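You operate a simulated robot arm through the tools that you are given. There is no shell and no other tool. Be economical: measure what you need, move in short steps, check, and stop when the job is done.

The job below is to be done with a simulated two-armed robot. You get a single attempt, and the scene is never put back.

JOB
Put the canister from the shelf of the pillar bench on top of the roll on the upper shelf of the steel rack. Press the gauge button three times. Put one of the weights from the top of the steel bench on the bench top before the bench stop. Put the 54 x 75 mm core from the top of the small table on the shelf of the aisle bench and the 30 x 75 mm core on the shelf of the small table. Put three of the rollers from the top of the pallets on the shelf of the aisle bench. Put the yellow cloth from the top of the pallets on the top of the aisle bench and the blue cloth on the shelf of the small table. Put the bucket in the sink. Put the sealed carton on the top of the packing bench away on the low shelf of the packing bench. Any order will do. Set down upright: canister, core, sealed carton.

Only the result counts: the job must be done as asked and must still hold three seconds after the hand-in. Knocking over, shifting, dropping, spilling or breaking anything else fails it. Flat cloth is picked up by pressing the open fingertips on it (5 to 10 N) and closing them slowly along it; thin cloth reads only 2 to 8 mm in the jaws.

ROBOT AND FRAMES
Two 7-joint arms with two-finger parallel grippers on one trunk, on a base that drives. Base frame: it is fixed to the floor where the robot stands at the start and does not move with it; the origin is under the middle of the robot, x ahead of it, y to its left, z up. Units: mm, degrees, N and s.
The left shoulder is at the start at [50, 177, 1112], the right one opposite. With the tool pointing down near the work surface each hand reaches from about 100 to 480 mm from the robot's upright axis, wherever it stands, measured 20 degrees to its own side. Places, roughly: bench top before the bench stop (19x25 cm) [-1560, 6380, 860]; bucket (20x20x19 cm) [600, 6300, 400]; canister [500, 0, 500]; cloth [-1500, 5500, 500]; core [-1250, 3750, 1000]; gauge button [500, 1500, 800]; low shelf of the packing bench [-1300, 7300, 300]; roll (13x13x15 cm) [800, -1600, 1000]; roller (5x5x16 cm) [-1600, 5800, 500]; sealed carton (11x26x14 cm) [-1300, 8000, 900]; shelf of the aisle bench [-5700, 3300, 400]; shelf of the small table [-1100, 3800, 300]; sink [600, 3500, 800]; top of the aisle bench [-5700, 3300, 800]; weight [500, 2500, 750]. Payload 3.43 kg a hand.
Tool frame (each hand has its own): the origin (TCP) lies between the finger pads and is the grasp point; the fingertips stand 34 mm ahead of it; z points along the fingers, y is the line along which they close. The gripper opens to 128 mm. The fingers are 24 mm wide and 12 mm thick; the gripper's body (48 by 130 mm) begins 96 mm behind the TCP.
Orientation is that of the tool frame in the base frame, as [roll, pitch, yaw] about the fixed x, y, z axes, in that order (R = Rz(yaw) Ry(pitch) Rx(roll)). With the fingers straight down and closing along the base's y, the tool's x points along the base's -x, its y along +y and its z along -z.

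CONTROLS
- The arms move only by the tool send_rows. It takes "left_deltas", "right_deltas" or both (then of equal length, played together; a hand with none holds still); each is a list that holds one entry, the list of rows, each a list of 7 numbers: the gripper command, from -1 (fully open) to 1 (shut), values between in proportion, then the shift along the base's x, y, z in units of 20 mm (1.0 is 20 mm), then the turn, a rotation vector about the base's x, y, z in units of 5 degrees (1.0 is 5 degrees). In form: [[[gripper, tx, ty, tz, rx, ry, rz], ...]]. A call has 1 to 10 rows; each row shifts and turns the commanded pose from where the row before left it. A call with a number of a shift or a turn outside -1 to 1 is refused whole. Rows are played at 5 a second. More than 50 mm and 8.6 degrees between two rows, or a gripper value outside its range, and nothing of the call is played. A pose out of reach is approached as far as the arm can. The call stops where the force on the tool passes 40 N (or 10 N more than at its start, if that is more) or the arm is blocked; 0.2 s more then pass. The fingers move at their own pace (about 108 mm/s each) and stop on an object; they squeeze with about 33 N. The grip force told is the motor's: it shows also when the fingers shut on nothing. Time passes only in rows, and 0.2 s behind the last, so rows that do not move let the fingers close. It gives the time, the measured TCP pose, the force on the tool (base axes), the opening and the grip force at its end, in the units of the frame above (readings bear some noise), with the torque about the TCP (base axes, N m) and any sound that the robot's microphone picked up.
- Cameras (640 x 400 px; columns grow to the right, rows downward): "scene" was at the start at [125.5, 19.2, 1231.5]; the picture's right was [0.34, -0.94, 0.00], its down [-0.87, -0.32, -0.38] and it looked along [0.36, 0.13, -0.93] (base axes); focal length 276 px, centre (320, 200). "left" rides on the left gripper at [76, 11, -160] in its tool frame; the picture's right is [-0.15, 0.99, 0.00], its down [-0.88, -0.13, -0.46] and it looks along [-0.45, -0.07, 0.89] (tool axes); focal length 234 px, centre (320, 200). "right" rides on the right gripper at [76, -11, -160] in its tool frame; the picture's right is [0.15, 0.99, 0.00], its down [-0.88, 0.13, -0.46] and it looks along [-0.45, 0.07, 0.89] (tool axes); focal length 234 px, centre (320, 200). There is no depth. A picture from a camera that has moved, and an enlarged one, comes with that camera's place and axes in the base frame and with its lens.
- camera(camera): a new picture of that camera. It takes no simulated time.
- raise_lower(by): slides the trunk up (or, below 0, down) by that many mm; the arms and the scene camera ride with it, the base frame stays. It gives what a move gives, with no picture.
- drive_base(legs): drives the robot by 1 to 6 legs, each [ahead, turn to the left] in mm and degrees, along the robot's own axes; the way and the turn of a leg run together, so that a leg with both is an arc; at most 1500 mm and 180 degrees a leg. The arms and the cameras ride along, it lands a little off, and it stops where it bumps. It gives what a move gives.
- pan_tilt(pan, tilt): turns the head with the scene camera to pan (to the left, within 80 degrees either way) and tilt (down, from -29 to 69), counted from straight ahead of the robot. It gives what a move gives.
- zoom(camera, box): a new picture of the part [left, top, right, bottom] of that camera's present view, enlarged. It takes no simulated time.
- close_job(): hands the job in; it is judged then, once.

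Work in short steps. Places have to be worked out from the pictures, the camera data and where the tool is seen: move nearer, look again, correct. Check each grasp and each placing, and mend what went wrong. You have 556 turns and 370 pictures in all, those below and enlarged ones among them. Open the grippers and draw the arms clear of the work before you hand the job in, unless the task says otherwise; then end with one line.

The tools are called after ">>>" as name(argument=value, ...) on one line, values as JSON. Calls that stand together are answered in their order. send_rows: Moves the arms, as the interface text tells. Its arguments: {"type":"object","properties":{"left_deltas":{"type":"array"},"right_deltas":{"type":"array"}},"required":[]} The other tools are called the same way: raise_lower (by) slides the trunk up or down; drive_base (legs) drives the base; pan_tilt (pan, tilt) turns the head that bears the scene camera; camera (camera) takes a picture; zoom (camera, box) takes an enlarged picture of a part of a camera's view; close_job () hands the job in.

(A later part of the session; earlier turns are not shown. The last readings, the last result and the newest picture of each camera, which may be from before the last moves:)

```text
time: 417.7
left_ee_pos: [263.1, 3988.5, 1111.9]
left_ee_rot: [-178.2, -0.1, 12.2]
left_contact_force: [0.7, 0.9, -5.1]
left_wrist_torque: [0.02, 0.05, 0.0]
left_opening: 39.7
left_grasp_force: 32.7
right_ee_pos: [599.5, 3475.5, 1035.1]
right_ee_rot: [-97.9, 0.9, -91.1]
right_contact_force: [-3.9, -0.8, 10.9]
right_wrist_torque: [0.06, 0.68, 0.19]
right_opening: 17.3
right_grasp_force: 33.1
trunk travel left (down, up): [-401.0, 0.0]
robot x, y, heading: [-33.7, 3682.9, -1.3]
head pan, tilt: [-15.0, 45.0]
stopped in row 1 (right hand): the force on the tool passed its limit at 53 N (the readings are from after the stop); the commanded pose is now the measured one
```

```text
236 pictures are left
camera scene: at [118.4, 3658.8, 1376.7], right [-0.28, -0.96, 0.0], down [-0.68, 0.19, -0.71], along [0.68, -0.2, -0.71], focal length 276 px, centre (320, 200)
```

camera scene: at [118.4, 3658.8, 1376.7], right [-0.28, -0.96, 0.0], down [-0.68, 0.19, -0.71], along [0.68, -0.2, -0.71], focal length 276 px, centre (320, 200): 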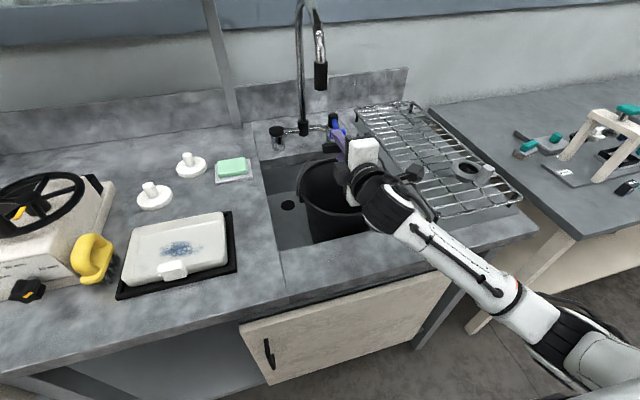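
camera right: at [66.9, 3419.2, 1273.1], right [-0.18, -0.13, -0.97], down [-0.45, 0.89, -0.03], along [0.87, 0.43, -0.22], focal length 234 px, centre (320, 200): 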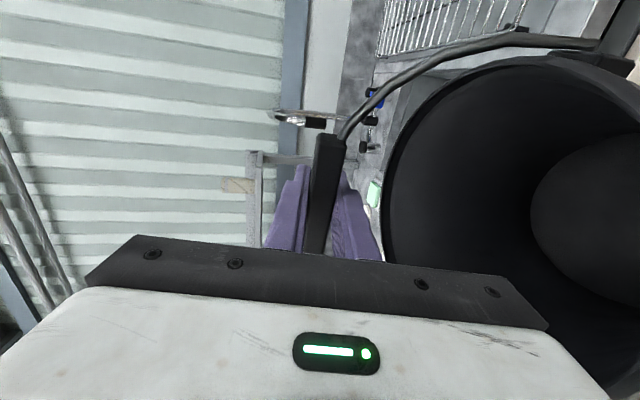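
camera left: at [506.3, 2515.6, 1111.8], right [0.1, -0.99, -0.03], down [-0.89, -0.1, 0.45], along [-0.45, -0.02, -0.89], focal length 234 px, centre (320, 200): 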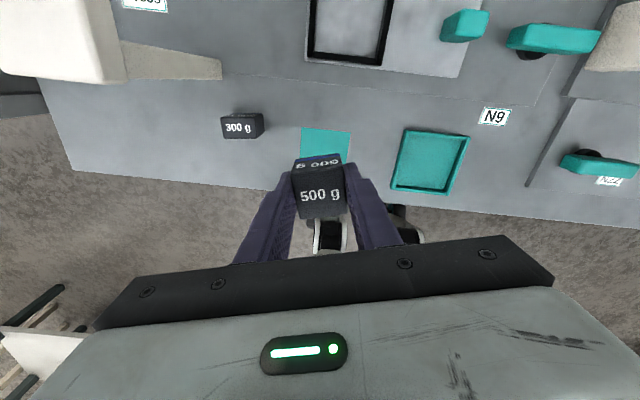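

>>> zoom(camera="scene", box=[240, 110, 460, 280])

>>> camera(camera="right")

```text
2.35 times, centred on (350, 195) of scene
camera zoom: at [118.4, 3658.8, 1376.7], right [-0.28, -0.96, 0.0], down [-0.68, 0.19, -0.71], along [0.68, -0.2, -0.71], focal length 649 px, centre (249, 212)
```

zoom: 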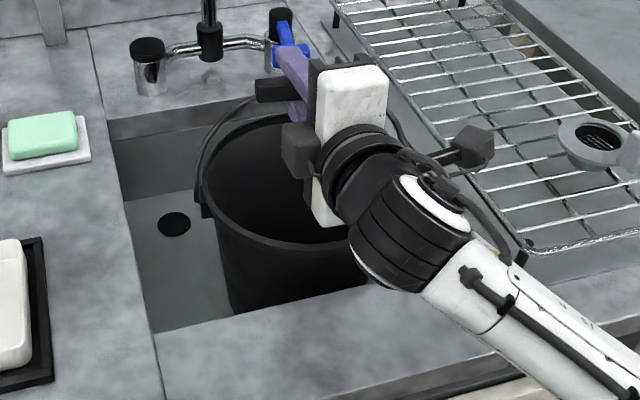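

```text
234 pictures are left
camera right: at [442.0, 3403.3, 1067.0], right [-0.14, -0.13, -0.98], down [-0.45, 0.89, -0.05], along [0.88, 0.44, -0.18], focal length 234 px, centre (320, 200)
```

right: 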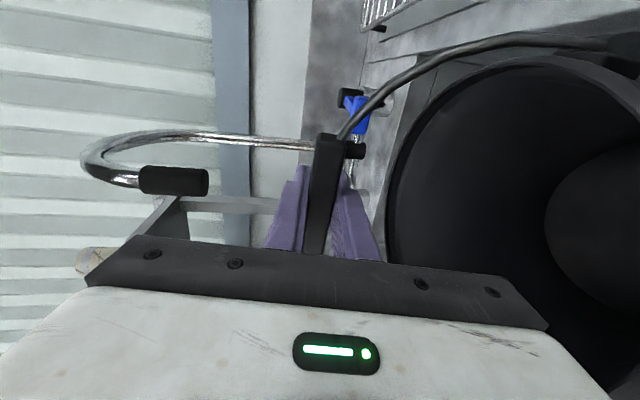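

The bucket stands on the basin floor. I open and withdraw backwards slowly.

>>> send_rows(right_deltas=[[[1, 0, 0, 0.1, 0, 0, 0], [0.4, 0, 0, 0, 0, 0, 0], [0, 0, 0, 0, 0, 0, 0], [0, -0.3, 0, 0, 0, 0, 0], [0, -0.6, 0, 0, 0, 0, 0], [0, -0.6, 0, 0, 0, 0, 0], [0, -0.8, 0, 0.2, 0, 0, 0], [0, -0.8, 0, 0.4, 0, 0, 0], [0, -0.8, 0, 0.6, 0, 0, 0], [0, -0.8, 0, 0.6, 0, 0, 0]]])

>>> camera(camera="scene")

```text
time: 419.9
left_ee_pos: [261.8, 3988.6, 1113.5]
left_ee_rot: [-178.4, -0.3, 12.2]
left_contact_force: [1.2, -0.5, -5.4]
left_wrist_torque: [0.02, 0.03, 0.01]
left_opening: 39.7
left_grasp_force: 33.1
right_ee_pos: [504.5, 3474.9, 1068.4]
right_ee_rot: [-98.5, 0.9, -91.4]
right_contact_force: [0.3, -1.6, 0.5]
right_wrist_torque: [-0.01, -0.02, 0.01]
right_opening: 63.9
right_grasp_force: 0.0
trunk travel left (down, up): [-401.0, 0.0]
robot x, y, heading: [-35.9, 3681.5, -1.0]
head pan, tilt: [-15.0, 45.0]
```

```text
233 pictures are left
camera scene: at [118.1, 3658.7, 1377.4], right [-0.28, -0.96, 0.0], down [-0.68, 0.19, -0.71], along [0.68, -0.2, -0.71], focal length 276 px, centre (320, 200)
```

scene: 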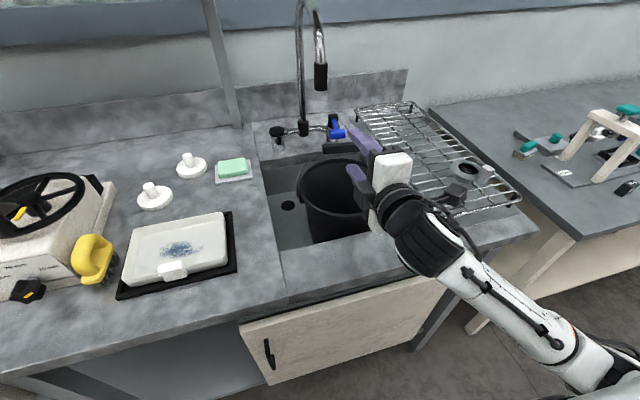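

The bucket is in the sink. I back off, restore the right hand to pointing down, and turn to the small table.

>>> drive_base(legs=[[-370, 0]])

>>> send_rows(right_deltas=[[[-1, 0, 0, -0.5, 0, 1, 0], [-1, 0, 0, -0.5, 0, 1, 0], [-1, 0, 0, -0.5, 0, 1, 0], [-1, 0, 0, 0, 0, 1, 0], [-1, 0, 0, 0, 0, 1, 0], [-1, 0, 0, 0, 0, 1, 0], [-1, 0, 0, 0, 0, 1, 0], [-1, 0, 0, 0, 0, 1, 0]]])

>>> send_rows(right_deltas=[[[-1, -0.5, 0, 0, 0, 1, 0], [-1, -0.5, 0, 0, 0, 1, 0], [-1, -0.5, 0, 0, 0, 1, 0], [-1, -0.5, 0, 0, 0, 1, 0], [-1, -0.5, 0, 0, 0, 1, 0], [-1, -0.5, 0, 0, 0, 1, 0], [-1, -0.5, 0, 0, 0, 1, 0], [-1, -0.5, 0, 0, 0, 1, 0], [-1, 0, 0, 0, 0, 0.3, 0]]])

>>> drive_base(legs=[[0, 90], [0, 90]])

>>> pan_tilt(pan=0, tilt=30)

>>> camera(camera="scene")

```text
time: 422.2
left_ee_pos: [-103.2, 3993.8, 1112.4]
left_ee_rot: [-178.4, -0.3, 12.1]
left_contact_force: [-0.4, -0.1, -4.9]
left_wrist_torque: [-0.03, 0.01, -0.01]
left_opening: 39.6
left_grasp_force: 33.0
right_ee_pos: [139.0, 3481.7, 1069.5]
right_ee_rot: [-98.5, 0.9, -91.4]
right_contact_force: [-0.4, 0.7, 0.5]
right_wrist_torque: [-0.02, 0.01, -0.02]
right_opening: 64.0
right_grasp_force: 0.0
trunk travel left (down, up): [-401.0, 0.0]
robot x, y, heading: [-398.6, 3688.6, -1.1]
head pan, tilt: [-15.0, 45.0]
```

```text
time: 424.0
left_ee_pos: [-102.7, 3994.5, 1110.8]
left_ee_rot: [-178.3, -0.2, 12.2]
left_contact_force: [0.1, -0.8, -5.1]
left_wrist_torque: [-0.02, -0.01, 0.01]
left_opening: 39.7
left_grasp_force: 33.3
right_ee_pos: [137.5, 3481.0, 1039.4]
right_ee_rot: [-138.5, -0.2, -91.7]
right_contact_force: [0.0, 0.0, -0.6]
right_wrist_torque: [0.0, -0.02, 0.04]
right_opening: 128.0
right_grasp_force: 0.1
trunk travel left (down, up): [-401.0, 0.0]
robot x, y, heading: [-397.4, 3691.6, -1.2]
head pan, tilt: [-15.0, 45.0]
```

```text
time: 426.0
left_ee_pos: [-102.4, 3994.5, 1112.8]
left_ee_rot: [-178.5, -0.2, 12.2]
left_contact_force: [0.3, -0.4, -4.9]
left_wrist_torque: [0.0, 0.0, 0.02]
left_opening: 39.7
left_grasp_force: 33.5
right_ee_pos: [57.3, 3479.9, 1039.2]
right_ee_rot: [180.0, -1.2, -91.1]
right_contact_force: [0.4, -0.5, -0.5]
right_wrist_torque: [0.0, -0.01, 0.01]
right_opening: 128.0
right_grasp_force: 0.0
trunk travel left (down, up): [-401.0, 0.0]
robot x, y, heading: [-395.5, 3688.5, -1.5]
head pan, tilt: [-15.0, 45.0]
```

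```text
time: 434.0
left_ee_pos: [-703.0, 3393.5, 1112.5]
left_ee_rot: [-178.4, -0.1, -169.7]
left_contact_force: [-0.3, 0.2, -5.4]
left_wrist_torque: [-0.02, 0.02, 0.02]
left_opening: 39.8
left_grasp_force: 33.2
right_ee_pos: [-846.2, 3913.3, 1038.8]
right_ee_rot: [-179.9, -1.3, 87.2]
right_contact_force: [0.2, 0.6, 0.1]
right_wrist_torque: [0.01, -0.01, -0.06]
right_opening: 128.0
right_grasp_force: 0.0
trunk travel left (down, up): [-401.0, 0.0]
robot x, y, heading: [-397.4, 3690.1, 177.1]
head pan, tilt: [-15.0, 45.0]
```

```text
time: 434.8
left_ee_pos: [-702.4, 3392.9, 1112.6]
left_ee_rot: [-178.4, -0.2, -169.6]
left_contact_force: [0.4, 0.5, -4.7]
left_wrist_torque: [0.0, -0.01, -0.01]
left_opening: 39.6
left_grasp_force: 33.6
right_ee_pos: [-846.9, 3913.5, 1038.3]
right_ee_rot: [-179.9, -1.3, 87.1]
right_contact_force: [-0.2, 1.7, 0.2]
right_wrist_torque: [-0.01, 0.02, 0.02]
right_opening: 128.1
right_grasp_force: 0.1
trunk travel left (down, up): [-401.0, 0.0]
robot x, y, heading: [-396.7, 3688.1, 176.9]
head pan, tilt: [0.0, 30.0]
```

```text
232 pictures are left
camera scene: at [-556.5, 3697.0, 1399.9], right [0.05, 1.0, 0.0], down [0.5, -0.03, -0.87], along [-0.86, 0.04, -0.5], focal length 276 px, centre (320, 200)
```

scene: 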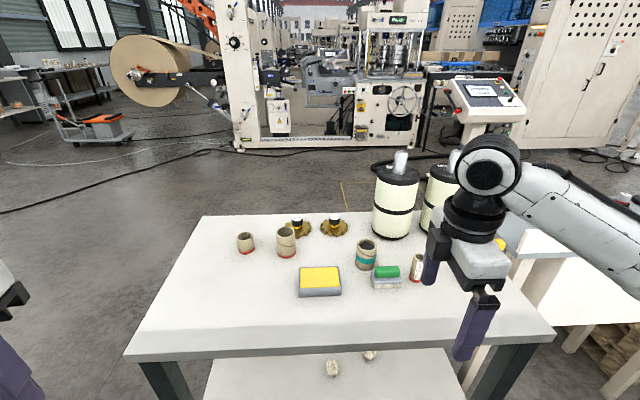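

>>> zoom(camera="scene", box=[215, 190, 455, 310])

```text
2.67 times, centred on (335, 250) of scene
camera zoom: at [-556.5, 3697.0, 1399.9], right [0.05, 1.0, 0.0], down [0.5, -0.03, -0.87], along [-0.86, 0.04, -0.5], focal length 736 px, centre (280, 67)
```

zoom: 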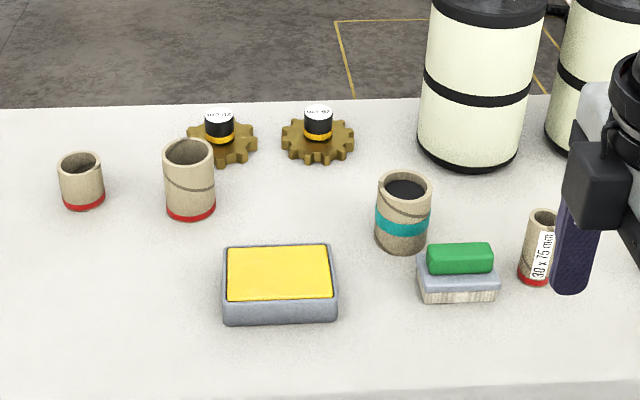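

The 30 × 75 mm core is labelled (right). I need to tell which one is 54 × 75; I drive closer and look.

>>> drive_base(legs=[[120, 3]])

>>> pan_tilt(pan=5, tilt=40)

>>> camera(camera="scene")

>>> zoom(camera="scene", box=[200, 150, 460, 310])

```text
time: 436.0
left_ee_pos: [-805.9, 3382.2, 1112.8]
left_ee_rot: [-178.4, -0.1, -166.8]
left_contact_force: [0.1, 0.1, -5.2]
left_wrist_torque: [0.02, -0.09, -0.01]
left_opening: 39.5
left_grasp_force: 33.2
right_ee_pos: [-974.6, 3892.8, 1038.6]
right_ee_rot: [180.0, -1.3, 89.9]
right_contact_force: [-0.2, -0.3, -0.4]
right_wrist_torque: [0.02, -0.07, -0.01]
right_opening: 128.0
right_grasp_force: 0.0
trunk travel left (down, up): [-401.0, 0.0]
robot x, y, heading: [-516.2, 3694.4, 179.9]
head pan, tilt: [0.0, 30.0]
```

```text
time: 436.7
left_ee_pos: [-805.8, 3381.6, 1112.4]
left_ee_rot: [-178.4, -0.2, -166.8]
left_contact_force: [0.3, 0.0, -4.8]
left_wrist_torque: [0.01, -0.01, -0.01]
left_opening: 39.6
left_grasp_force: 33.0
right_ee_pos: [-976.1, 3893.1, 1039.3]
right_ee_rot: [-179.9, -1.3, 89.8]
right_contact_force: [0.2, 0.3, 0.0]
right_wrist_torque: [0.02, -0.02, -0.03]
right_opening: 127.7
right_grasp_force: 0.1
trunk travel left (down, up): [-401.0, 0.0]
robot x, y, heading: [-515.2, 3690.1, 180.2]
head pan, tilt: [5.0, 40.0]
```

```text
230 pictures are left
camera scene: at [-668.9, 3684.7, 1384.7], right [-0.09, 1.0, 0.0], down [0.64, 0.05, -0.77], along [-0.76, -0.07, -0.64], focal length 276 px, centre (320, 200)
```

scene: 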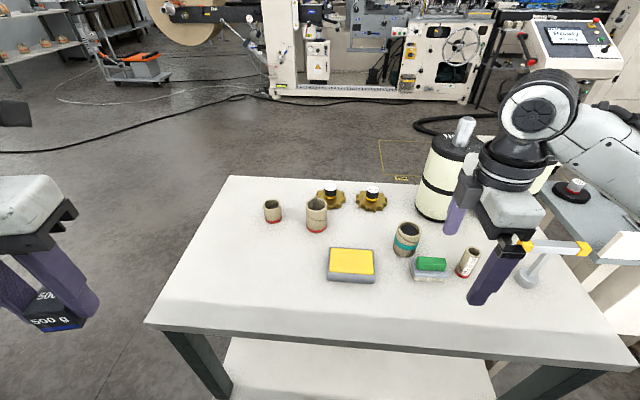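

```text
2.46 times, centred on (330, 230) of scene
camera zoom: at [-668.9, 3684.7, 1384.7], right [-0.09, 1.0, 0.0], down [0.64, 0.05, -0.77], along [-0.76, -0.07, -0.64], focal length 679 px, centre (295, 126)
```

zoom: 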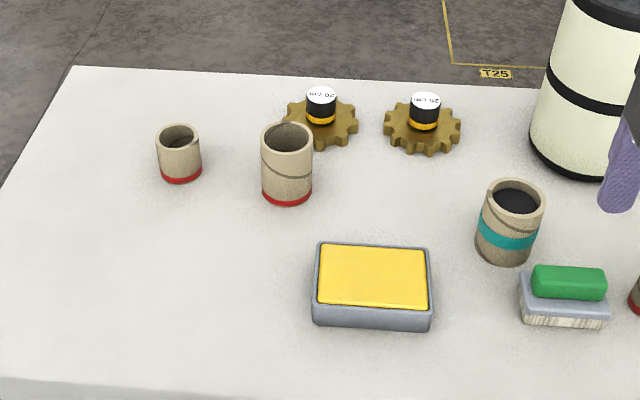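

The red-banded 54 mm core is the target for later; first the 30 × 75 core with the right hand. I check surroundings with the right camera.

>>> camera(camera="right")

>>> zoom(camera="scene", box=[400, 180, 640, 330])

```text
228 pictures are left
camera right: at [-985.2, 3966.4, 1200.0], right [0.99, 0.14, 0.0], down [0.13, -0.89, 0.44], along [0.06, -0.43, -0.9], focal length 234 px, centre (320, 200)
```

right: 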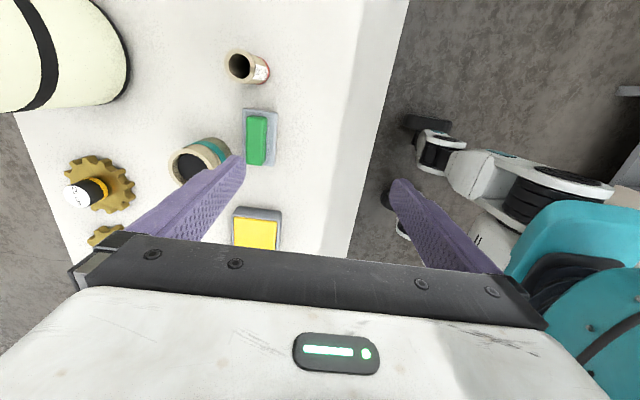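

```text
2.67 times, centred on (520, 255) of scene
camera zoom: at [-668.9, 3684.7, 1384.7], right [-0.09, 1.0, 0.0], down [0.64, 0.05, -0.77], along [-0.76, -0.07, -0.64], focal length 736 px, centre (-213, 53)
```

zoom: 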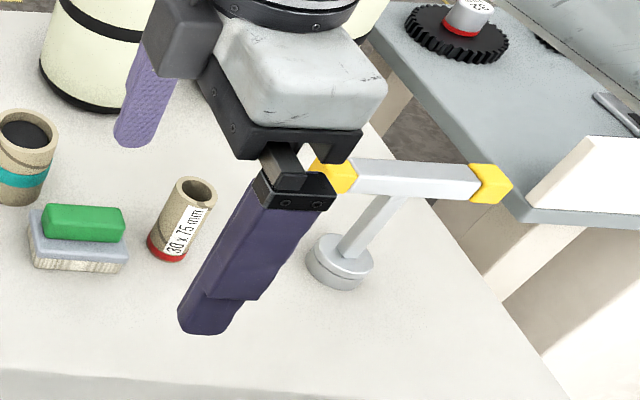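

>>> send_rows(right_deltas=[[[0.06, -0.84, 0.75, 0, 0, 0, 0], [0.06, -0.84, 0.75, 0, 0, 0, 0], [0.06, -0.84, 0.75, 0, 0, 0, 0], [0.06, -0.84, 0.75, 0, 0, 0, 0], [0.06, -0.84, 0.75, 0, 0, 0, 0], [0.06, 0, 0, 0, 0, 0, 0]]])

>>> camera(camera="right")

```text
time: 438.1
left_ee_pos: [-806.3, 3381.7, 1111.1]
left_ee_rot: [-178.4, -0.3, -166.8]
left_contact_force: [-0.5, -1.3, -5.1]
left_wrist_torque: [-0.01, -0.02, -0.01]
left_opening: 39.6
left_grasp_force: 33.4
right_ee_pos: [-1059.7, 3967.2, 1039.3]
right_ee_rot: [-179.9, -1.3, 89.9]
right_contact_force: [-0.1, 0.4, 0.1]
right_wrist_torque: [-0.04, 0.01, -0.01]
right_opening: 60.1
right_grasp_force: 0.0
trunk travel left (down, up): [-401.0, 0.0]
robot x, y, heading: [-515.9, 3694.8, 180.0]
head pan, tilt: [5.0, 40.0]
```

```text
226 pictures are left
camera right: at [-1070.1, 4040.2, 1199.5], right [0.99, 0.15, 0.0], down [0.13, -0.89, 0.44], along [0.06, -0.43, -0.9], focal length 234 px, centre (320, 200)
```

right: 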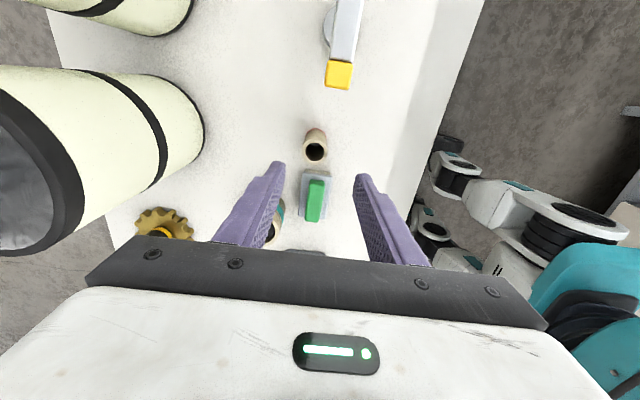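

>>> send_rows(right_deltas=[[[0.06, -0.35, 0.55, -1, 0, 0, 0], [0.06, 0, 0, -1, 0, 0, 0], [0.06, 0, 0, -1, 0, 0, 0], [0.06, 0, 0, -1, 0, 0, 0], [0.06, 0, 0, -0.8, 0, 0, 0], [0.06, 0, 0, -0.6, 0, 0, 0], [0.06, 0, 0, -0.6, 0, 0, 0], [0.06, 0, 0, 0, 0, 0, 0]]])

>>> camera(camera="right")

>>> zoom(camera="scene", box=[400, 180, 640, 330])

```text
time: 439.9
left_ee_pos: [-805.5, 3381.4, 1111.8]
left_ee_rot: [-178.4, -0.3, -166.8]
left_contact_force: [0.1, -0.5, -4.8]
left_wrist_torque: [0.04, -0.01, -0.02]
left_opening: 39.7
left_grasp_force: 32.7
right_ee_pos: [-1065.4, 3979.8, 919.3]
right_ee_rot: [-179.9, -1.3, 89.9]
right_contact_force: [-0.5, -0.5, -0.1]
right_wrist_torque: [0.01, 0.03, 0.02]
right_opening: 60.1
right_grasp_force: 0.0
trunk travel left (down, up): [-401.0, 0.0]
robot x, y, heading: [-518.6, 3689.4, 180.4]
head pan, tilt: [5.0, 40.0]
```

```text
225 pictures are left
camera right: at [-1075.9, 4053.1, 1079.8], right [0.99, 0.14, 0.0], down [0.13, -0.89, 0.44], along [0.06, -0.43, -0.9], focal length 234 px, centre (320, 200)
```

right: 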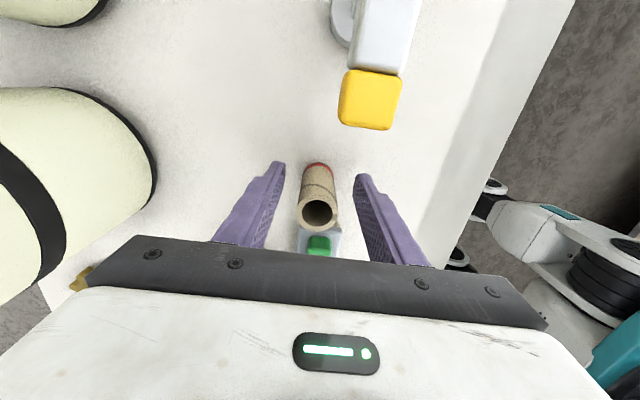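

```text
2.67 times, centred on (520, 255) of scene
camera zoom: at [-669.0, 3684.7, 1384.7], right [-0.09, 1.0, 0.0], down [0.64, 0.06, -0.77], along [-0.76, -0.07, -0.64], focal length 736 px, centre (-213, 53)
```

zoom: 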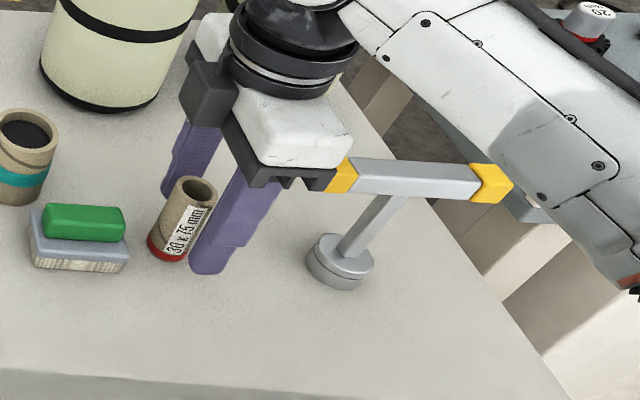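

Aligned. I grip and lift.

>>> send_rows(right_deltas=[[[1, 0, 0, 0, 0, 0, 0], [1, 0, 0, 0, 0, 0, 0], [1, 0, 0, 1, 0, 0, 0], [1, 0, 0, 1, 0, 0, 0], [1, 0, 0, 1, 0, 0, 0], [1, 0, 0, 1, 0, 0, 0], [1, 0, 0, 1, 0, 0, 0], [1, 0, 0, 1, 0, 0, 0], [1, 0, 0, 0, 0, 0, 0]]])

>>> camera(camera="right")

```text
time: 441.9
left_ee_pos: [-804.8, 3382.9, 1113.3]
left_ee_rot: [-178.3, -0.1, -166.9]
left_contact_force: [0.5, -0.3, -5.0]
left_wrist_torque: [0.0, -0.01, 0.02]
left_opening: 39.7
left_grasp_force: 32.5
right_ee_pos: [-1066.6, 3980.7, 1038.8]
right_ee_rot: [180.0, -1.3, 89.9]
right_contact_force: [0.7, 0.5, 0.4]
right_wrist_torque: [0.01, -0.02, 0.04]
right_opening: 28.1
right_grasp_force: 33.1
trunk travel left (down, up): [-401.0, 0.0]
robot x, y, heading: [-514.3, 3691.0, 179.8]
head pan, tilt: [5.0, 40.0]
```

```text
223 pictures are left
camera right: at [-1076.9, 4053.1, 1200.4], right [0.99, 0.15, 0.0], down [0.13, -0.89, 0.44], along [0.07, -0.43, -0.9], focal length 234 px, centre (320, 200)
```

right: 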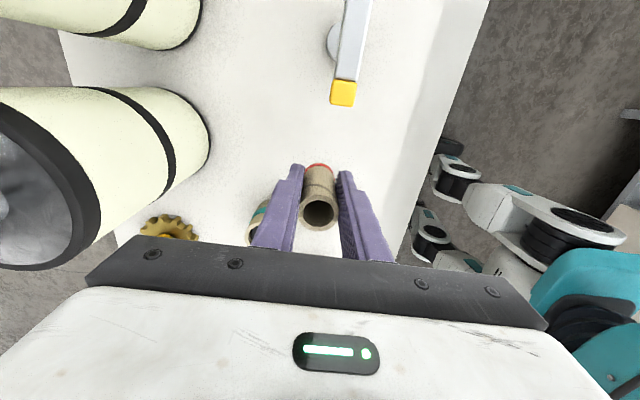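

The 30 mm core is held. I back off and lower the trunk to look at the small table's shelf.

>>> drive_base(legs=[[-300, 0]])

>>> raise_lower(by=-390)

>>> pan_tilt(pan=0, tilt=35)

>>> camera(camera="scene")

```text
time: 444.0
left_ee_pos: [-501.6, 3382.4, 1112.6]
left_ee_rot: [-178.5, -0.3, -166.6]
left_contact_force: [0.4, -0.3, -4.7]
left_wrist_torque: [0.03, 0.01, 0.06]
left_opening: 39.8
left_grasp_force: 32.7
right_ee_pos: [-764.5, 3978.1, 1039.6]
right_ee_rot: [-179.9, -1.3, 90.2]
right_contact_force: [-0.7, 0.2, 0.3]
right_wrist_torque: [0.02, 0.05, 0.02]
right_opening: 27.9
right_grasp_force: 33.0
trunk travel left (down, up): [-401.0, 0.0]
robot x, y, heading: [-212.8, 3694.6, -180.0]
head pan, tilt: [5.0, 40.0]
```

```text
time: 447.7
left_ee_pos: [-500.8, 3382.5, 722.8]
left_ee_rot: [-178.4, -0.1, -166.6]
left_contact_force: [-0.7, -1.2, -4.4]
left_wrist_torque: [0.04, -0.01, -0.01]
left_opening: 39.7
left_grasp_force: 32.9
right_ee_pos: [-765.4, 3977.7, 649.4]
right_ee_rot: [-179.9, -1.3, 90.0]
right_contact_force: [0.8, -0.4, -0.9]
right_wrist_torque: [0.0, -0.05, 0.0]
right_opening: 28.0
right_grasp_force: 33.4
trunk travel left (down, up): [-11.0, 390.0]
robot x, y, heading: [-213.6, 3692.2, -179.9]
head pan, tilt: [5.0, 40.0]
```

```text
time: 448.4
left_ee_pos: [-501.5, 3381.4, 721.0]
left_ee_rot: [-178.4, -0.2, -166.6]
left_contact_force: [0.7, -0.4, -4.6]
left_wrist_torque: [0.02, -0.03, -0.03]
left_opening: 39.8
left_grasp_force: 33.4
right_ee_pos: [-764.2, 3978.3, 648.9]
right_ee_rot: [-179.9, -1.2, 90.1]
right_contact_force: [-0.5, 0.8, 0.1]
right_wrist_torque: [0.02, -0.03, -0.01]
right_opening: 27.5
right_grasp_force: 32.7
trunk travel left (down, up): [-11.0, 390.0]
robot x, y, heading: [-212.9, 3690.4, -180.1]
head pan, tilt: [0.0, 35.0]
```

```text
222 pictures are left
camera scene: at [-369.4, 3691.6, 1002.2], right [0.0, 1.0, 0.0], down [0.57, 0.0, -0.82], along [-0.82, 0.0, -0.57], focal length 276 px, centre (320, 200)
```

scene: 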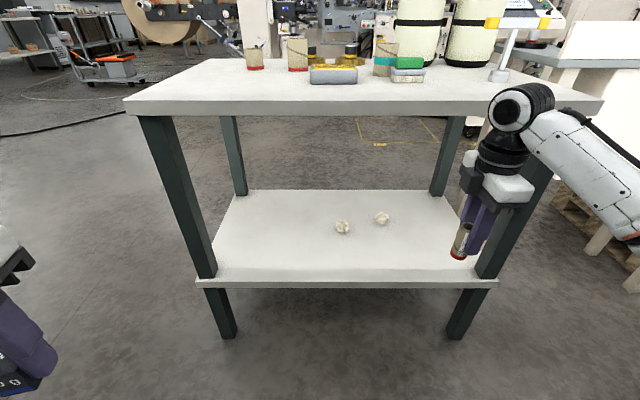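

Shelf is at z≈345, x −905…−1390, y 3340…4210, with two paper balls further back. I aim for [-985,3870]: align the hand first, then drive in.

>>> send_rows(right_deltas=[[[1, 0, -0.9, -1, 0, 0, 0], [1, 0, -0.9, -1, 0, 0, 0], [1, 0, -0.9, -1, 0, 0, 0], [1, 0, -0.9, -1, 0, 0, 0], [1, 0, -0.9, -1, 0, 0, 0], [1, 0, -0.9, -1, 0, 0, 0], [1, 0, 0, -1, 0, 0, 0], [1, 0, 0, -1, 0, 0, 0], [1, 0, 0, -1, 0, 0, 0], [1, 0, 0, 0, 0, 0, 0]]])

>>> drive_base(legs=[[215, 0]])

>>> camera(camera="scene")

```text
time: 450.6
left_ee_pos: [-500.7, 3380.9, 722.5]
left_ee_rot: [-178.4, -0.1, -166.5]
left_contact_force: [0.1, 0.4, -4.8]
left_wrist_torque: [-0.02, -0.02, -0.01]
left_opening: 39.6
left_grasp_force: 33.0
right_ee_pos: [-764.4, 3871.3, 469.2]
right_ee_rot: [180.0, -1.3, 90.1]
right_contact_force: [0.4, -0.6, 0.3]
right_wrist_torque: [0.02, 0.02, 0.03]
right_opening: 27.6
right_grasp_force: 33.1
trunk travel left (down, up): [-11.0, 390.0]
robot x, y, heading: [-215.3, 3693.2, -179.9]
head pan, tilt: [0.0, 35.0]
```

```text
time: 452.3
left_ee_pos: [-717.8, 3379.8, 722.4]
left_ee_rot: [-178.4, -0.2, -166.7]
left_contact_force: [0.0, -1.2, -3.9]
left_wrist_torque: [0.04, -0.03, 0.0]
left_opening: 39.6
left_grasp_force: 33.0
right_ee_pos: [-981.9, 3870.4, 468.8]
right_ee_rot: [-179.8, -1.3, 90.2]
right_contact_force: [-0.1, 0.8, -0.1]
right_wrist_torque: [-0.03, -0.01, 0.03]
right_opening: 28.1
right_grasp_force: 32.8
trunk travel left (down, up): [-11.0, 390.0]
robot x, y, heading: [-428.5, 3692.8, -179.8]
head pan, tilt: [0.0, 35.0]
```

```text
221 pictures are left
camera scene: at [-585.7, 3691.1, 1002.2], right [0.0, 1.0, 0.0], down [0.57, 0.0, -0.82], along [-0.82, 0.0, -0.57], focal length 276 px, centre (320, 200)
```

scene: 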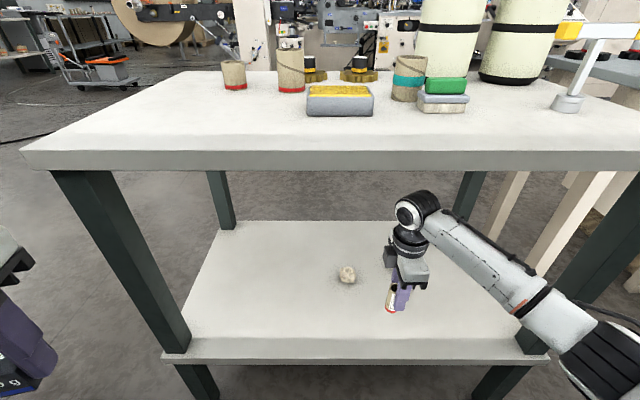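

>>> send_rows(right_deltas=[[[1, 0, 0, -1, 0, 0, 0], [1, 0, 0, -1, 0, 0, 0], [1, 0, 0, -0.7, 0, 0, 0], [1, 0, 0, 0, 0, 0, 0]]])

>>> send_rows(right_deltas=[[[1, 0, 0, -0.25, 0, 0, 0], [1, 0, 0, -0.25, 0, 0, 0], [1, 0, 0, 0, 0, 0, 0]]])

>>> zoom(camera="scene", box=[320, 180, 480, 370])

```text
time: 453.3
left_ee_pos: [-717.1, 3380.3, 723.3]
left_ee_rot: [-178.4, -0.2, -166.6]
left_contact_force: [-0.4, -0.6, -4.4]
left_wrist_torque: [0.0, -0.05, 0.02]
left_opening: 39.6
left_grasp_force: 32.6
right_ee_pos: [-980.5, 3869.4, 415.5]
right_ee_rot: [-179.9, -1.3, 90.2]
right_contact_force: [-0.5, 0.2, -0.9]
right_wrist_torque: [0.03, 0.02, 0.01]
right_opening: 27.7
right_grasp_force: 33.4
trunk travel left (down, up): [-11.0, 390.0]
robot x, y, heading: [-430.5, 3696.3, -180.2]
head pan, tilt: [0.0, 35.0]
```

```text
time: 454.1
left_ee_pos: [-718.0, 3380.7, 722.6]
left_ee_rot: [-178.4, -0.2, -166.6]
left_contact_force: [0.8, 0.5, -4.4]
left_wrist_torque: [0.02, -0.01, 0.01]
left_opening: 39.6
left_grasp_force: 33.2
right_ee_pos: [-981.0, 3869.6, 405.7]
right_ee_rot: [-179.8, -1.3, 90.0]
right_contact_force: [0.2, 0.2, 0.5]
right_wrist_torque: [-0.02, -0.02, 0.0]
right_opening: 27.6
right_grasp_force: 33.3
trunk travel left (down, up): [-11.0, 390.0]
robot x, y, heading: [-431.2, 3691.1, -179.7]
head pan, tilt: [0.0, 35.0]
```

```text
2.11 times, centred on (400, 275) of scene
camera zoom: at [-585.8, 3691.1, 1002.2], right [0.0, 1.0, 0.0], down [0.57, 0.0, -0.82], along [-0.82, 0.0, -0.57], focal length 581 px, centre (152, 42)
```

zoom: 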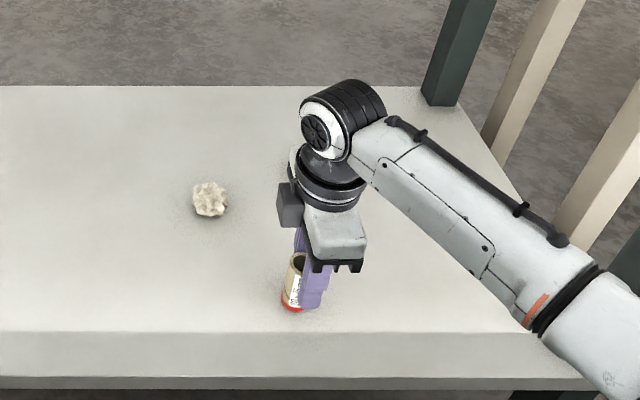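

Still in the air; I continue in small steps until contact.

>>> send_rows(right_deltas=[[[1, 0, 0, -0.2, 0, 0, 0], [1, 0, 0, 0, 0, 0, 0]]])

>>> send_rows(right_deltas=[[[1, 0, 0, -0.2, 0, 0, 0], [1, 0, 0, 0, 0, 0, 0]]])

>>> send_rows(right_deltas=[[[1, 0, 0, -0.2, 0, 0, 0], [1, 0, 0, 0, 0, 0, 0]]])

```text
time: 454.7
left_ee_pos: [-718.9, 3380.0, 723.2]
left_ee_rot: [-178.4, -0.1, -166.6]
left_contact_force: [0.5, 1.1, -4.7]
left_wrist_torque: [-0.01, 0.04, 0.0]
left_opening: 39.9
left_grasp_force: 33.0
right_ee_pos: [-980.9, 3870.8, 401.4]
right_ee_rot: [-179.9, -1.3, 90.1]
right_contact_force: [0.2, -0.5, 0.3]
right_wrist_torque: [0.0, -0.01, -0.05]
right_opening: 27.8
right_grasp_force: 32.8
trunk travel left (down, up): [-11.0, 390.0]
robot x, y, heading: [-430.5, 3693.7, -179.8]
head pan, tilt: [0.0, 35.0]
```

```text
time: 455.3
left_ee_pos: [-718.6, 3381.8, 722.4]
left_ee_rot: [-178.4, -0.2, -166.7]
left_contact_force: [0.0, 0.5, -4.9]
left_wrist_torque: [0.01, 0.03, 0.02]
left_opening: 39.6
left_grasp_force: 33.7
right_ee_pos: [-980.7, 3870.3, 399.0]
right_ee_rot: [-179.9, -1.4, 90.2]
right_contact_force: [3.5, 1.0, 8.0]
right_wrist_torque: [-0.01, -0.14, 0.01]
right_opening: 27.8
right_grasp_force: 33.1
trunk travel left (down, up): [-11.0, 390.0]
robot x, y, heading: [-428.1, 3692.4, -179.6]
head pan, tilt: [0.0, 35.0]
```

```text
time: 455.9
left_ee_pos: [-716.5, 3379.9, 723.1]
left_ee_rot: [-178.3, -0.4, -166.5]
left_contact_force: [-0.6, 0.4, -5.3]
left_wrist_torque: [0.01, -0.01, -0.04]
left_opening: 39.7
left_grasp_force: 32.7
right_ee_pos: [-981.9, 3867.9, 395.9]
right_ee_rot: [-179.6, -1.3, 90.3]
right_contact_force: [8.0, 2.2, 26.9]
right_wrist_torque: [-0.11, -0.44, 0.1]
right_opening: 28.0
right_grasp_force: 32.8
trunk travel left (down, up): [-11.0, 390.0]
robot x, y, heading: [-426.9, 3693.2, -179.8]
head pan, tilt: [0.0, 35.0]
```

>>> send_rows(right_deltas=[[[1, 0, 0, 0.25, 0, 0, 0], [0.4, 0, 0, 0, 0, 0, 0], [0.1, 0, 0, 0, 0, 0, 0], [0.1, 0, 0, 0.5, 0, 0, 0], [0.1, 0, 0, 1, 0, 0, 0], [0.1, 0, 0, 1, 0, 0, 0], [0.1, 0, 0, 1, 0, 0, 0], [0.1, 0, 0, 1, 0, 0, 0]]])

>>> zoom(camera="scene", box=[320, 180, 480, 370])

```text
time: 457.7
left_ee_pos: [-717.4, 3381.1, 721.9]
left_ee_rot: [-178.4, -0.2, -166.6]
left_contact_force: [0.1, -0.2, -4.2]
left_wrist_torque: [0.01, -0.04, 0.0]
left_opening: 39.9
left_grasp_force: 33.5
right_ee_pos: [-982.2, 3869.3, 489.9]
right_ee_rot: [-179.9, -1.3, 90.1]
right_contact_force: [0.8, 0.8, -0.1]
right_wrist_torque: [0.02, 0.01, -0.02]
right_opening: 57.4
right_grasp_force: 0.1
trunk travel left (down, up): [-11.0, 390.0]
robot x, y, heading: [-432.7, 3691.1, -179.7]
head pan, tilt: [0.0, 35.0]
```

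```text
2.11 times, centred on (400, 275) of scene
camera zoom: at [-585.8, 3691.1, 1002.2], right [0.0, 1.0, 0.0], down [0.57, 0.0, -0.82], along [-0.82, 0.0, -0.57], focal length 581 px, centre (152, 42)
```

zoom: 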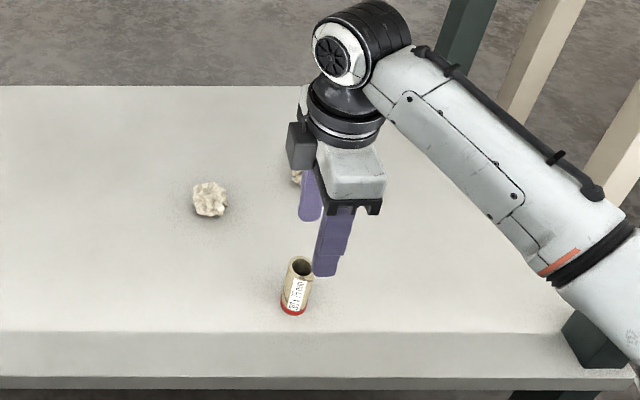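

The 30 × 75 core stands on the shelf. I back out, raise everything, roll the right hand back, and reposition for the 54 mm core at [-1183,3629].

>>> drive_base(legs=[[-280, 0]])

>>> raise_lower(by=401)

>>> send_rows(right_deltas=[[[-1, 0.3, 0, 0.8, 0, 0, 1], [-1, 0.3, 0, 0.8, 0, 0, 1], [-1, 0.3, 0, 0.8, 0, 0, 1], [-1, 0.3, 0, 0.8, 0, 0, 1], [-1, 0.3, 0, 0.8, 0, 0, 1], [-1, 0, 0, 0.8, 0, 0, 1], [-1, 0, 0, 0.8, 0, 0, 1], [-1, 0, 0, 0.8, 0, 0, 1], [-1, 0, 0, 0.8, 0, 0, 1], [-1, 0, 0, 0.8, 0, 0, 1]]])

>>> send_rows(right_deltas=[[[-1, 0, 0, 0, 0, 0, 1], [-1, 0, 0, 0, 0, 0, 1], [-1, 0, 0, 0, 0, 0, 1], [-1, 0, 0, 0, 0, 0, 1], [-1, 0, 0, 0, 0, 0, 1], [-1, 0, 0, 0, 0, 0, 1], [-1, 0, 0, 0, 0, 0, 1], [-1, 0, 0, 0, 0, 0, 1]]])

>>> drive_base(legs=[[0, 40], [340, 0], [0, -40]])

```text
time: 459.6
left_ee_pos: [-434.7, 3380.7, 722.8]
left_ee_rot: [-178.4, -0.2, -166.7]
left_contact_force: [-0.2, 0.4, -5.4]
left_wrist_torque: [0.03, -0.03, 0.01]
left_opening: 39.6
left_grasp_force: 32.6
right_ee_pos: [-699.8, 3870.6, 487.4]
right_ee_rot: [-180.0, -1.4, 90.0]
right_contact_force: [-0.1, 1.1, 0.7]
right_wrist_torque: [0.02, 0.03, 0.0]
right_opening: 57.5
right_grasp_force: 0.0
trunk travel left (down, up): [-11.0, 390.0]
robot x, y, heading: [-147.6, 3691.4, -180.1]
head pan, tilt: [0.0, 35.0]
```

```text
refused: 401 is not a number from -400 to 400
```

```text
time: 461.8
left_ee_pos: [-435.1, 3381.2, 721.9]
left_ee_rot: [-178.4, -0.2, -166.7]
left_contact_force: [-0.5, -1.2, -4.9]
left_wrist_torque: [0.02, -0.03, 0.02]
left_opening: 39.8
left_grasp_force: 32.9
right_ee_pos: [-667.7, 3869.7, 648.2]
right_ee_rot: [-180.0, -1.2, 140.1]
right_contact_force: [-0.6, -0.7, -0.1]
right_wrist_torque: [-0.05, 0.0, 0.04]
right_opening: 127.9
right_grasp_force: 0.1
trunk travel left (down, up): [-11.0, 390.0]
robot x, y, heading: [-144.5, 3691.2, -180.0]
head pan, tilt: [0.0, 35.0]
```

```text
time: 463.6
left_ee_pos: [-435.6, 3380.7, 721.8]
left_ee_rot: [-178.4, -0.2, -166.8]
left_contact_force: [-0.5, 0.1, -4.2]
left_wrist_torque: [0.0, -0.02, 0.01]
left_opening: 39.7
left_grasp_force: 33.2
right_ee_pos: [-667.7, 3871.2, 648.2]
right_ee_rot: [-179.8, -1.2, -179.8]
right_contact_force: [-0.6, 0.2, -0.1]
right_wrist_torque: [0.01, 0.03, 0.03]
right_opening: 128.0
right_grasp_force: 0.0
trunk travel left (down, up): [-11.0, 390.0]
robot x, y, heading: [-149.9, 3693.0, -179.9]
head pan, tilt: [0.0, 35.0]
```

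```text
time: 467.3
left_ee_pos: [-363.6, 3108.9, 722.4]
left_ee_rot: [-178.3, -0.1, -127.3]
left_contact_force: [-0.4, 0.7, -5.4]
left_wrist_torque: [-0.01, -0.01, 0.03]
left_opening: 39.7
left_grasp_force: 33.3
right_ee_pos: [-847.9, 3342.7, 648.1]
right_ee_rot: [179.6, 0.2, -141.3]
right_contact_force: [6.1, 4.7, 3.0]
right_wrist_torque: [-0.56, 0.94, -0.45]
right_opening: 127.8
right_grasp_force: 0.0
trunk travel left (down, up): [-11.0, 390.0]
robot x, y, heading: [-339.4, 3534.9, -140.3]
head pan, tilt: [0.0, 35.0]
stopped in leg 2: the force on the tool passed its limit at 191 N (the readings are from after the stop); the commanded pose is now the measured one
```

The raise was refused and the low hand bumped the table's leg. I back off at once and check for any displacement.

>>> drive_base(legs=[[-200, 0]])

>>> raise_lower(by=390)

>>> pan_tilt(pan=-35, tilt=35)

>>> camera(camera="scene")

```text
time: 468.9
left_ee_pos: [-210.7, 3234.5, 722.4]
left_ee_rot: [-178.3, -0.1, -127.1]
left_contact_force: [-1.2, 0.1, -5.8]
left_wrist_torque: [0.06, -0.04, -0.01]
left_opening: 39.9
left_grasp_force: 32.8
right_ee_pos: [-695.3, 3467.2, 647.7]
right_ee_rot: [179.6, 0.2, -141.3]
right_contact_force: [0.0, 0.2, 0.3]
right_wrist_torque: [0.01, 0.02, 0.05]
right_opening: 128.1
right_grasp_force: 0.1
trunk travel left (down, up): [-11.0, 390.0]
robot x, y, heading: [-185.0, 3656.7, -140.3]
head pan, tilt: [0.0, 35.0]
```

```text
time: 472.6
left_ee_pos: [-211.1, 3235.1, 1112.2]
left_ee_rot: [-178.3, -0.1, -127.0]
left_contact_force: [0.4, 0.4, -5.9]
left_wrist_torque: [0.06, -0.02, 0.02]
left_opening: 39.6
left_grasp_force: 33.0
right_ee_pos: [-697.3, 3468.5, 1036.5]
right_ee_rot: [179.7, 0.2, -141.3]
right_contact_force: [-0.2, 0.4, -0.1]
right_wrist_torque: [0.03, 0.0, 0.0]
right_opening: 128.1
right_grasp_force: 0.1
trunk travel left (down, up): [-401.0, 0.0]
robot x, y, heading: [-186.9, 3660.6, -140.5]
head pan, tilt: [0.0, 35.0]
```

```text
time: 473.6
left_ee_pos: [-210.3, 3235.7, 1112.5]
left_ee_rot: [-178.3, 0.0, -126.9]
left_contact_force: [-0.2, -0.7, -5.0]
left_wrist_torque: [0.04, 0.0, -0.03]
left_opening: 39.7
left_grasp_force: 33.0
right_ee_pos: [-696.5, 3467.5, 1038.6]
right_ee_rot: [179.6, 0.2, -141.3]
right_contact_force: [0.3, -0.2, -1.0]
right_wrist_torque: [0.01, 0.01, -0.03]
right_opening: 128.0
right_grasp_force: 0.0
trunk travel left (down, up): [-401.0, 0.0]
robot x, y, heading: [-188.0, 3656.5, -140.1]
head pan, tilt: [-35.0, 35.0]
```

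```text
218 pictures are left
camera scene: at [-326.9, 3606.1, 1392.2], right [-0.08, 1.0, 0.0], down [0.57, 0.05, -0.82], along [-0.82, -0.07, -0.57], focal length 276 px, centre (320, 200)
```

scene: 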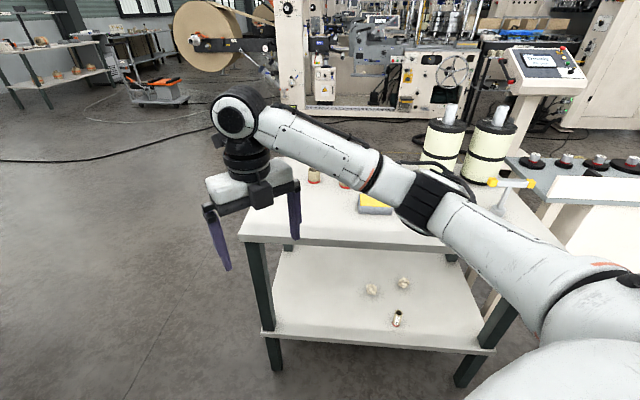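

Everything still stands. With the arms high now, I finish the move to face the 54 mm core.

>>> drive_base(legs=[[300, 0], [0, -40]])

>>> pan_tilt(pan=-5, tilt=35)

>>> camera(camera="scene")

```text
time: 477.5
left_ee_pos: [-703.8, 3157.5, 1111.1]
left_ee_rot: [-178.3, -0.1, -166.7]
left_contact_force: [0.0, 0.4, -5.1]
left_wrist_torque: [-0.04, -0.01, 0.03]
left_opening: 39.6
left_grasp_force: 32.8
right_ee_pos: [-931.9, 3645.6, 1037.3]
right_ee_rot: [179.7, 0.2, 179.1]
right_contact_force: [0.5, -0.8, 0.8]
right_wrist_torque: [-0.01, -0.01, -0.03]
right_opening: 128.0
right_grasp_force: 0.0
trunk travel left (down, up): [-401.0, 0.0]
robot x, y, heading: [-417.3, 3469.5, -180.0]
head pan, tilt: [-35.0, 35.0]
```

```text
time: 478.5
left_ee_pos: [-704.1, 3156.1, 1111.4]
left_ee_rot: [-178.3, 0.0, -166.5]
left_contact_force: [0.0, -0.1, -5.8]
left_wrist_torque: [0.03, -0.01, -0.02]
left_opening: 39.7
left_grasp_force: 33.6
right_ee_pos: [-931.1, 3646.7, 1038.5]
right_ee_rot: [179.7, 0.2, 179.1]
right_contact_force: [-0.2, 0.1, -0.6]
right_wrist_torque: [-0.01, -0.03, 0.03]
right_opening: 127.9
right_grasp_force: 0.1
trunk travel left (down, up): [-401.0, 0.0]
robot x, y, heading: [-416.1, 3467.0, -179.9]
head pan, tilt: [-5.0, 35.0]
```

```text
217 pictures are left
camera scene: at [-572.3, 3475.2, 1392.2], right [0.09, 1.0, 0.0], down [0.57, -0.05, -0.82], along [-0.82, 0.07, -0.57], focal length 276 px, centre (320, 200)
```

scene: 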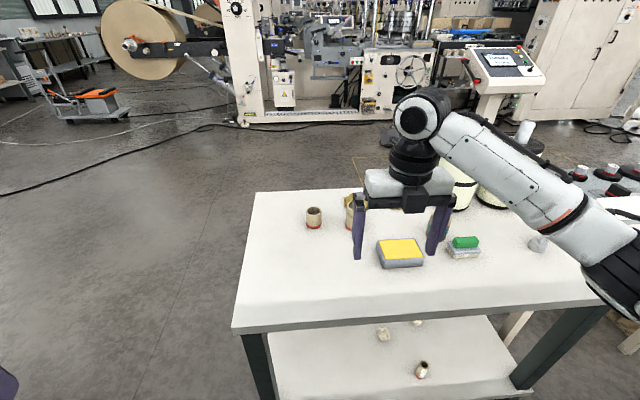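

>>> drive_base(legs=[[80, 0]])

>>> send_rows(right_deltas=[[[-0.5, -0.4, -0.1, 0, 0, 1, 0], [-0.5, -0.4, -0.1, 0, 0, 1, 0], [-0.5, -0.4, -0.1, 0, 0, 1, 0], [-0.5, -0.4, -0.1, 0, 0, 1, 0], [-0.5, -0.4, -0.1, 0, 0, 1, 0], [-0.5, -0.4, -0.1, 0, 0, 1, 0], [-0.5, -0.4, -0.1, 0, 0, 1, 0], [-0.5, -0.4, -0.1, 0, 0, 1, 0], [-0.5, -0.4, 0, 0, 0, 1, 0], [-0.5, 0, 0, 0, 0, 0, 0]]])

>>> camera(camera="right")

```text
time: 479.5
left_ee_pos: [-785.9, 3156.7, 1111.9]
left_ee_rot: [-178.3, -0.1, -166.6]
left_contact_force: [0.2, -0.3, -4.9]
left_wrist_torque: [-0.03, -0.05, -0.01]
left_opening: 39.8
left_grasp_force: 32.8
right_ee_pos: [-1010.8, 3645.9, 1038.1]
right_ee_rot: [179.8, 0.3, 179.0]
right_contact_force: [0.3, -0.3, -0.1]
right_wrist_torque: [-0.01, -0.01, 0.01]
right_opening: 128.0
right_grasp_force: 0.1
trunk travel left (down, up): [-401.0, 0.0]
robot x, y, heading: [-497.9, 3470.8, -180.4]
head pan, tilt: [-5.0, 35.0]
```

```text
time: 481.7
left_ee_pos: [-784.8, 3157.3, 1111.2]
left_ee_rot: [-178.3, 0.0, -166.8]
left_contact_force: [0.3, 0.1, -5.1]
left_wrist_torque: [-0.01, 0.0, 0.0]
left_opening: 39.8
left_grasp_force: 32.7
right_ee_pos: [-1083.3, 3631.2, 1037.9]
right_ee_rot: [-179.4, -44.9, 178.6]
right_contact_force: [0.2, 0.5, -0.1]
right_wrist_torque: [0.03, -0.02, 0.01]
right_opening: 95.9
right_grasp_force: 0.1
trunk travel left (down, up): [-401.0, 0.0]
robot x, y, heading: [-496.5, 3469.9, -179.9]
head pan, tilt: [-5.0, 35.0]
```

```text
216 pictures are left
camera right: at [-1023.1, 3620.5, 1205.0], right [-0.09, 0.99, 0.1], down [0.95, 0.11, -0.3], along [-0.31, 0.06, -0.95], focal length 234 px, centre (320, 200)
```

right: 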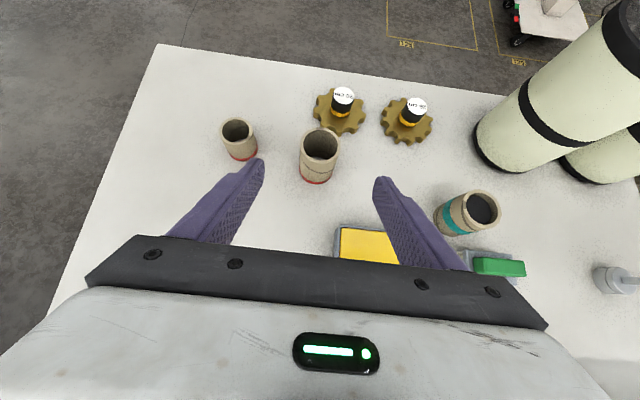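

>>> send_rows(right_deltas=[[[-0.5, -0.5, 0, -1, 0, 0, 0], [-0.5, -0.5, 0, -1, 0, 0, 0], [-0.5, -0.5, 0, -1, 0, 0, 0], [-0.5, -0.7, 0, -0.7, 0, 0, 0], [-0.5, -0.7, 0, -0.7, 0, 0, 0], [-0.5, -0.7, 0, -0.7, 0, 0, 0], [-0.5, 0, 0, 0, 0, 0, 0]]])

>>> camera(camera="right")

```text
time: 483.3
left_ee_pos: [-785.0, 3156.9, 1112.3]
left_ee_rot: [-178.3, -0.1, -166.6]
left_contact_force: [-0.2, 0.0, -4.9]
left_wrist_torque: [0.05, -0.04, -0.01]
left_opening: 39.7
left_grasp_force: 33.3
right_ee_pos: [-1153.8, 3631.0, 936.2]
right_ee_rot: [-179.4, -44.8, 178.7]
right_contact_force: [0.4, 0.0, -0.5]
right_wrist_torque: [-0.02, -0.02, -0.02]
right_opening: 96.1
right_grasp_force: 0.1
trunk travel left (down, up): [-401.0, 0.0]
robot x, y, heading: [-500.7, 3470.7, -180.1]
head pan, tilt: [-5.0, 35.0]
```

```text
215 pictures are left
camera right: at [-1094.2, 3620.0, 1102.0], right [-0.09, 0.99, 0.1], down [0.95, 0.11, -0.3], along [-0.31, 0.06, -0.95], focal length 234 px, centre (320, 200)
```

right: 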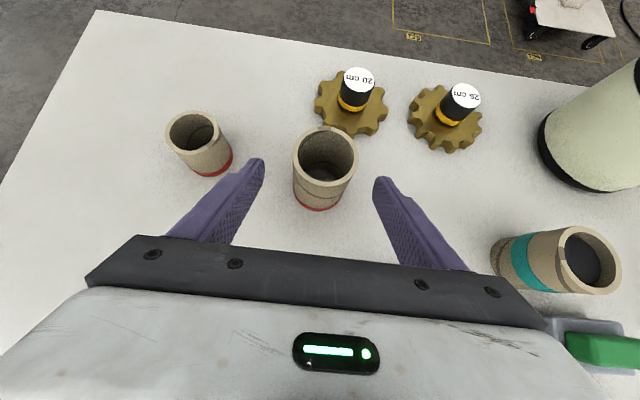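

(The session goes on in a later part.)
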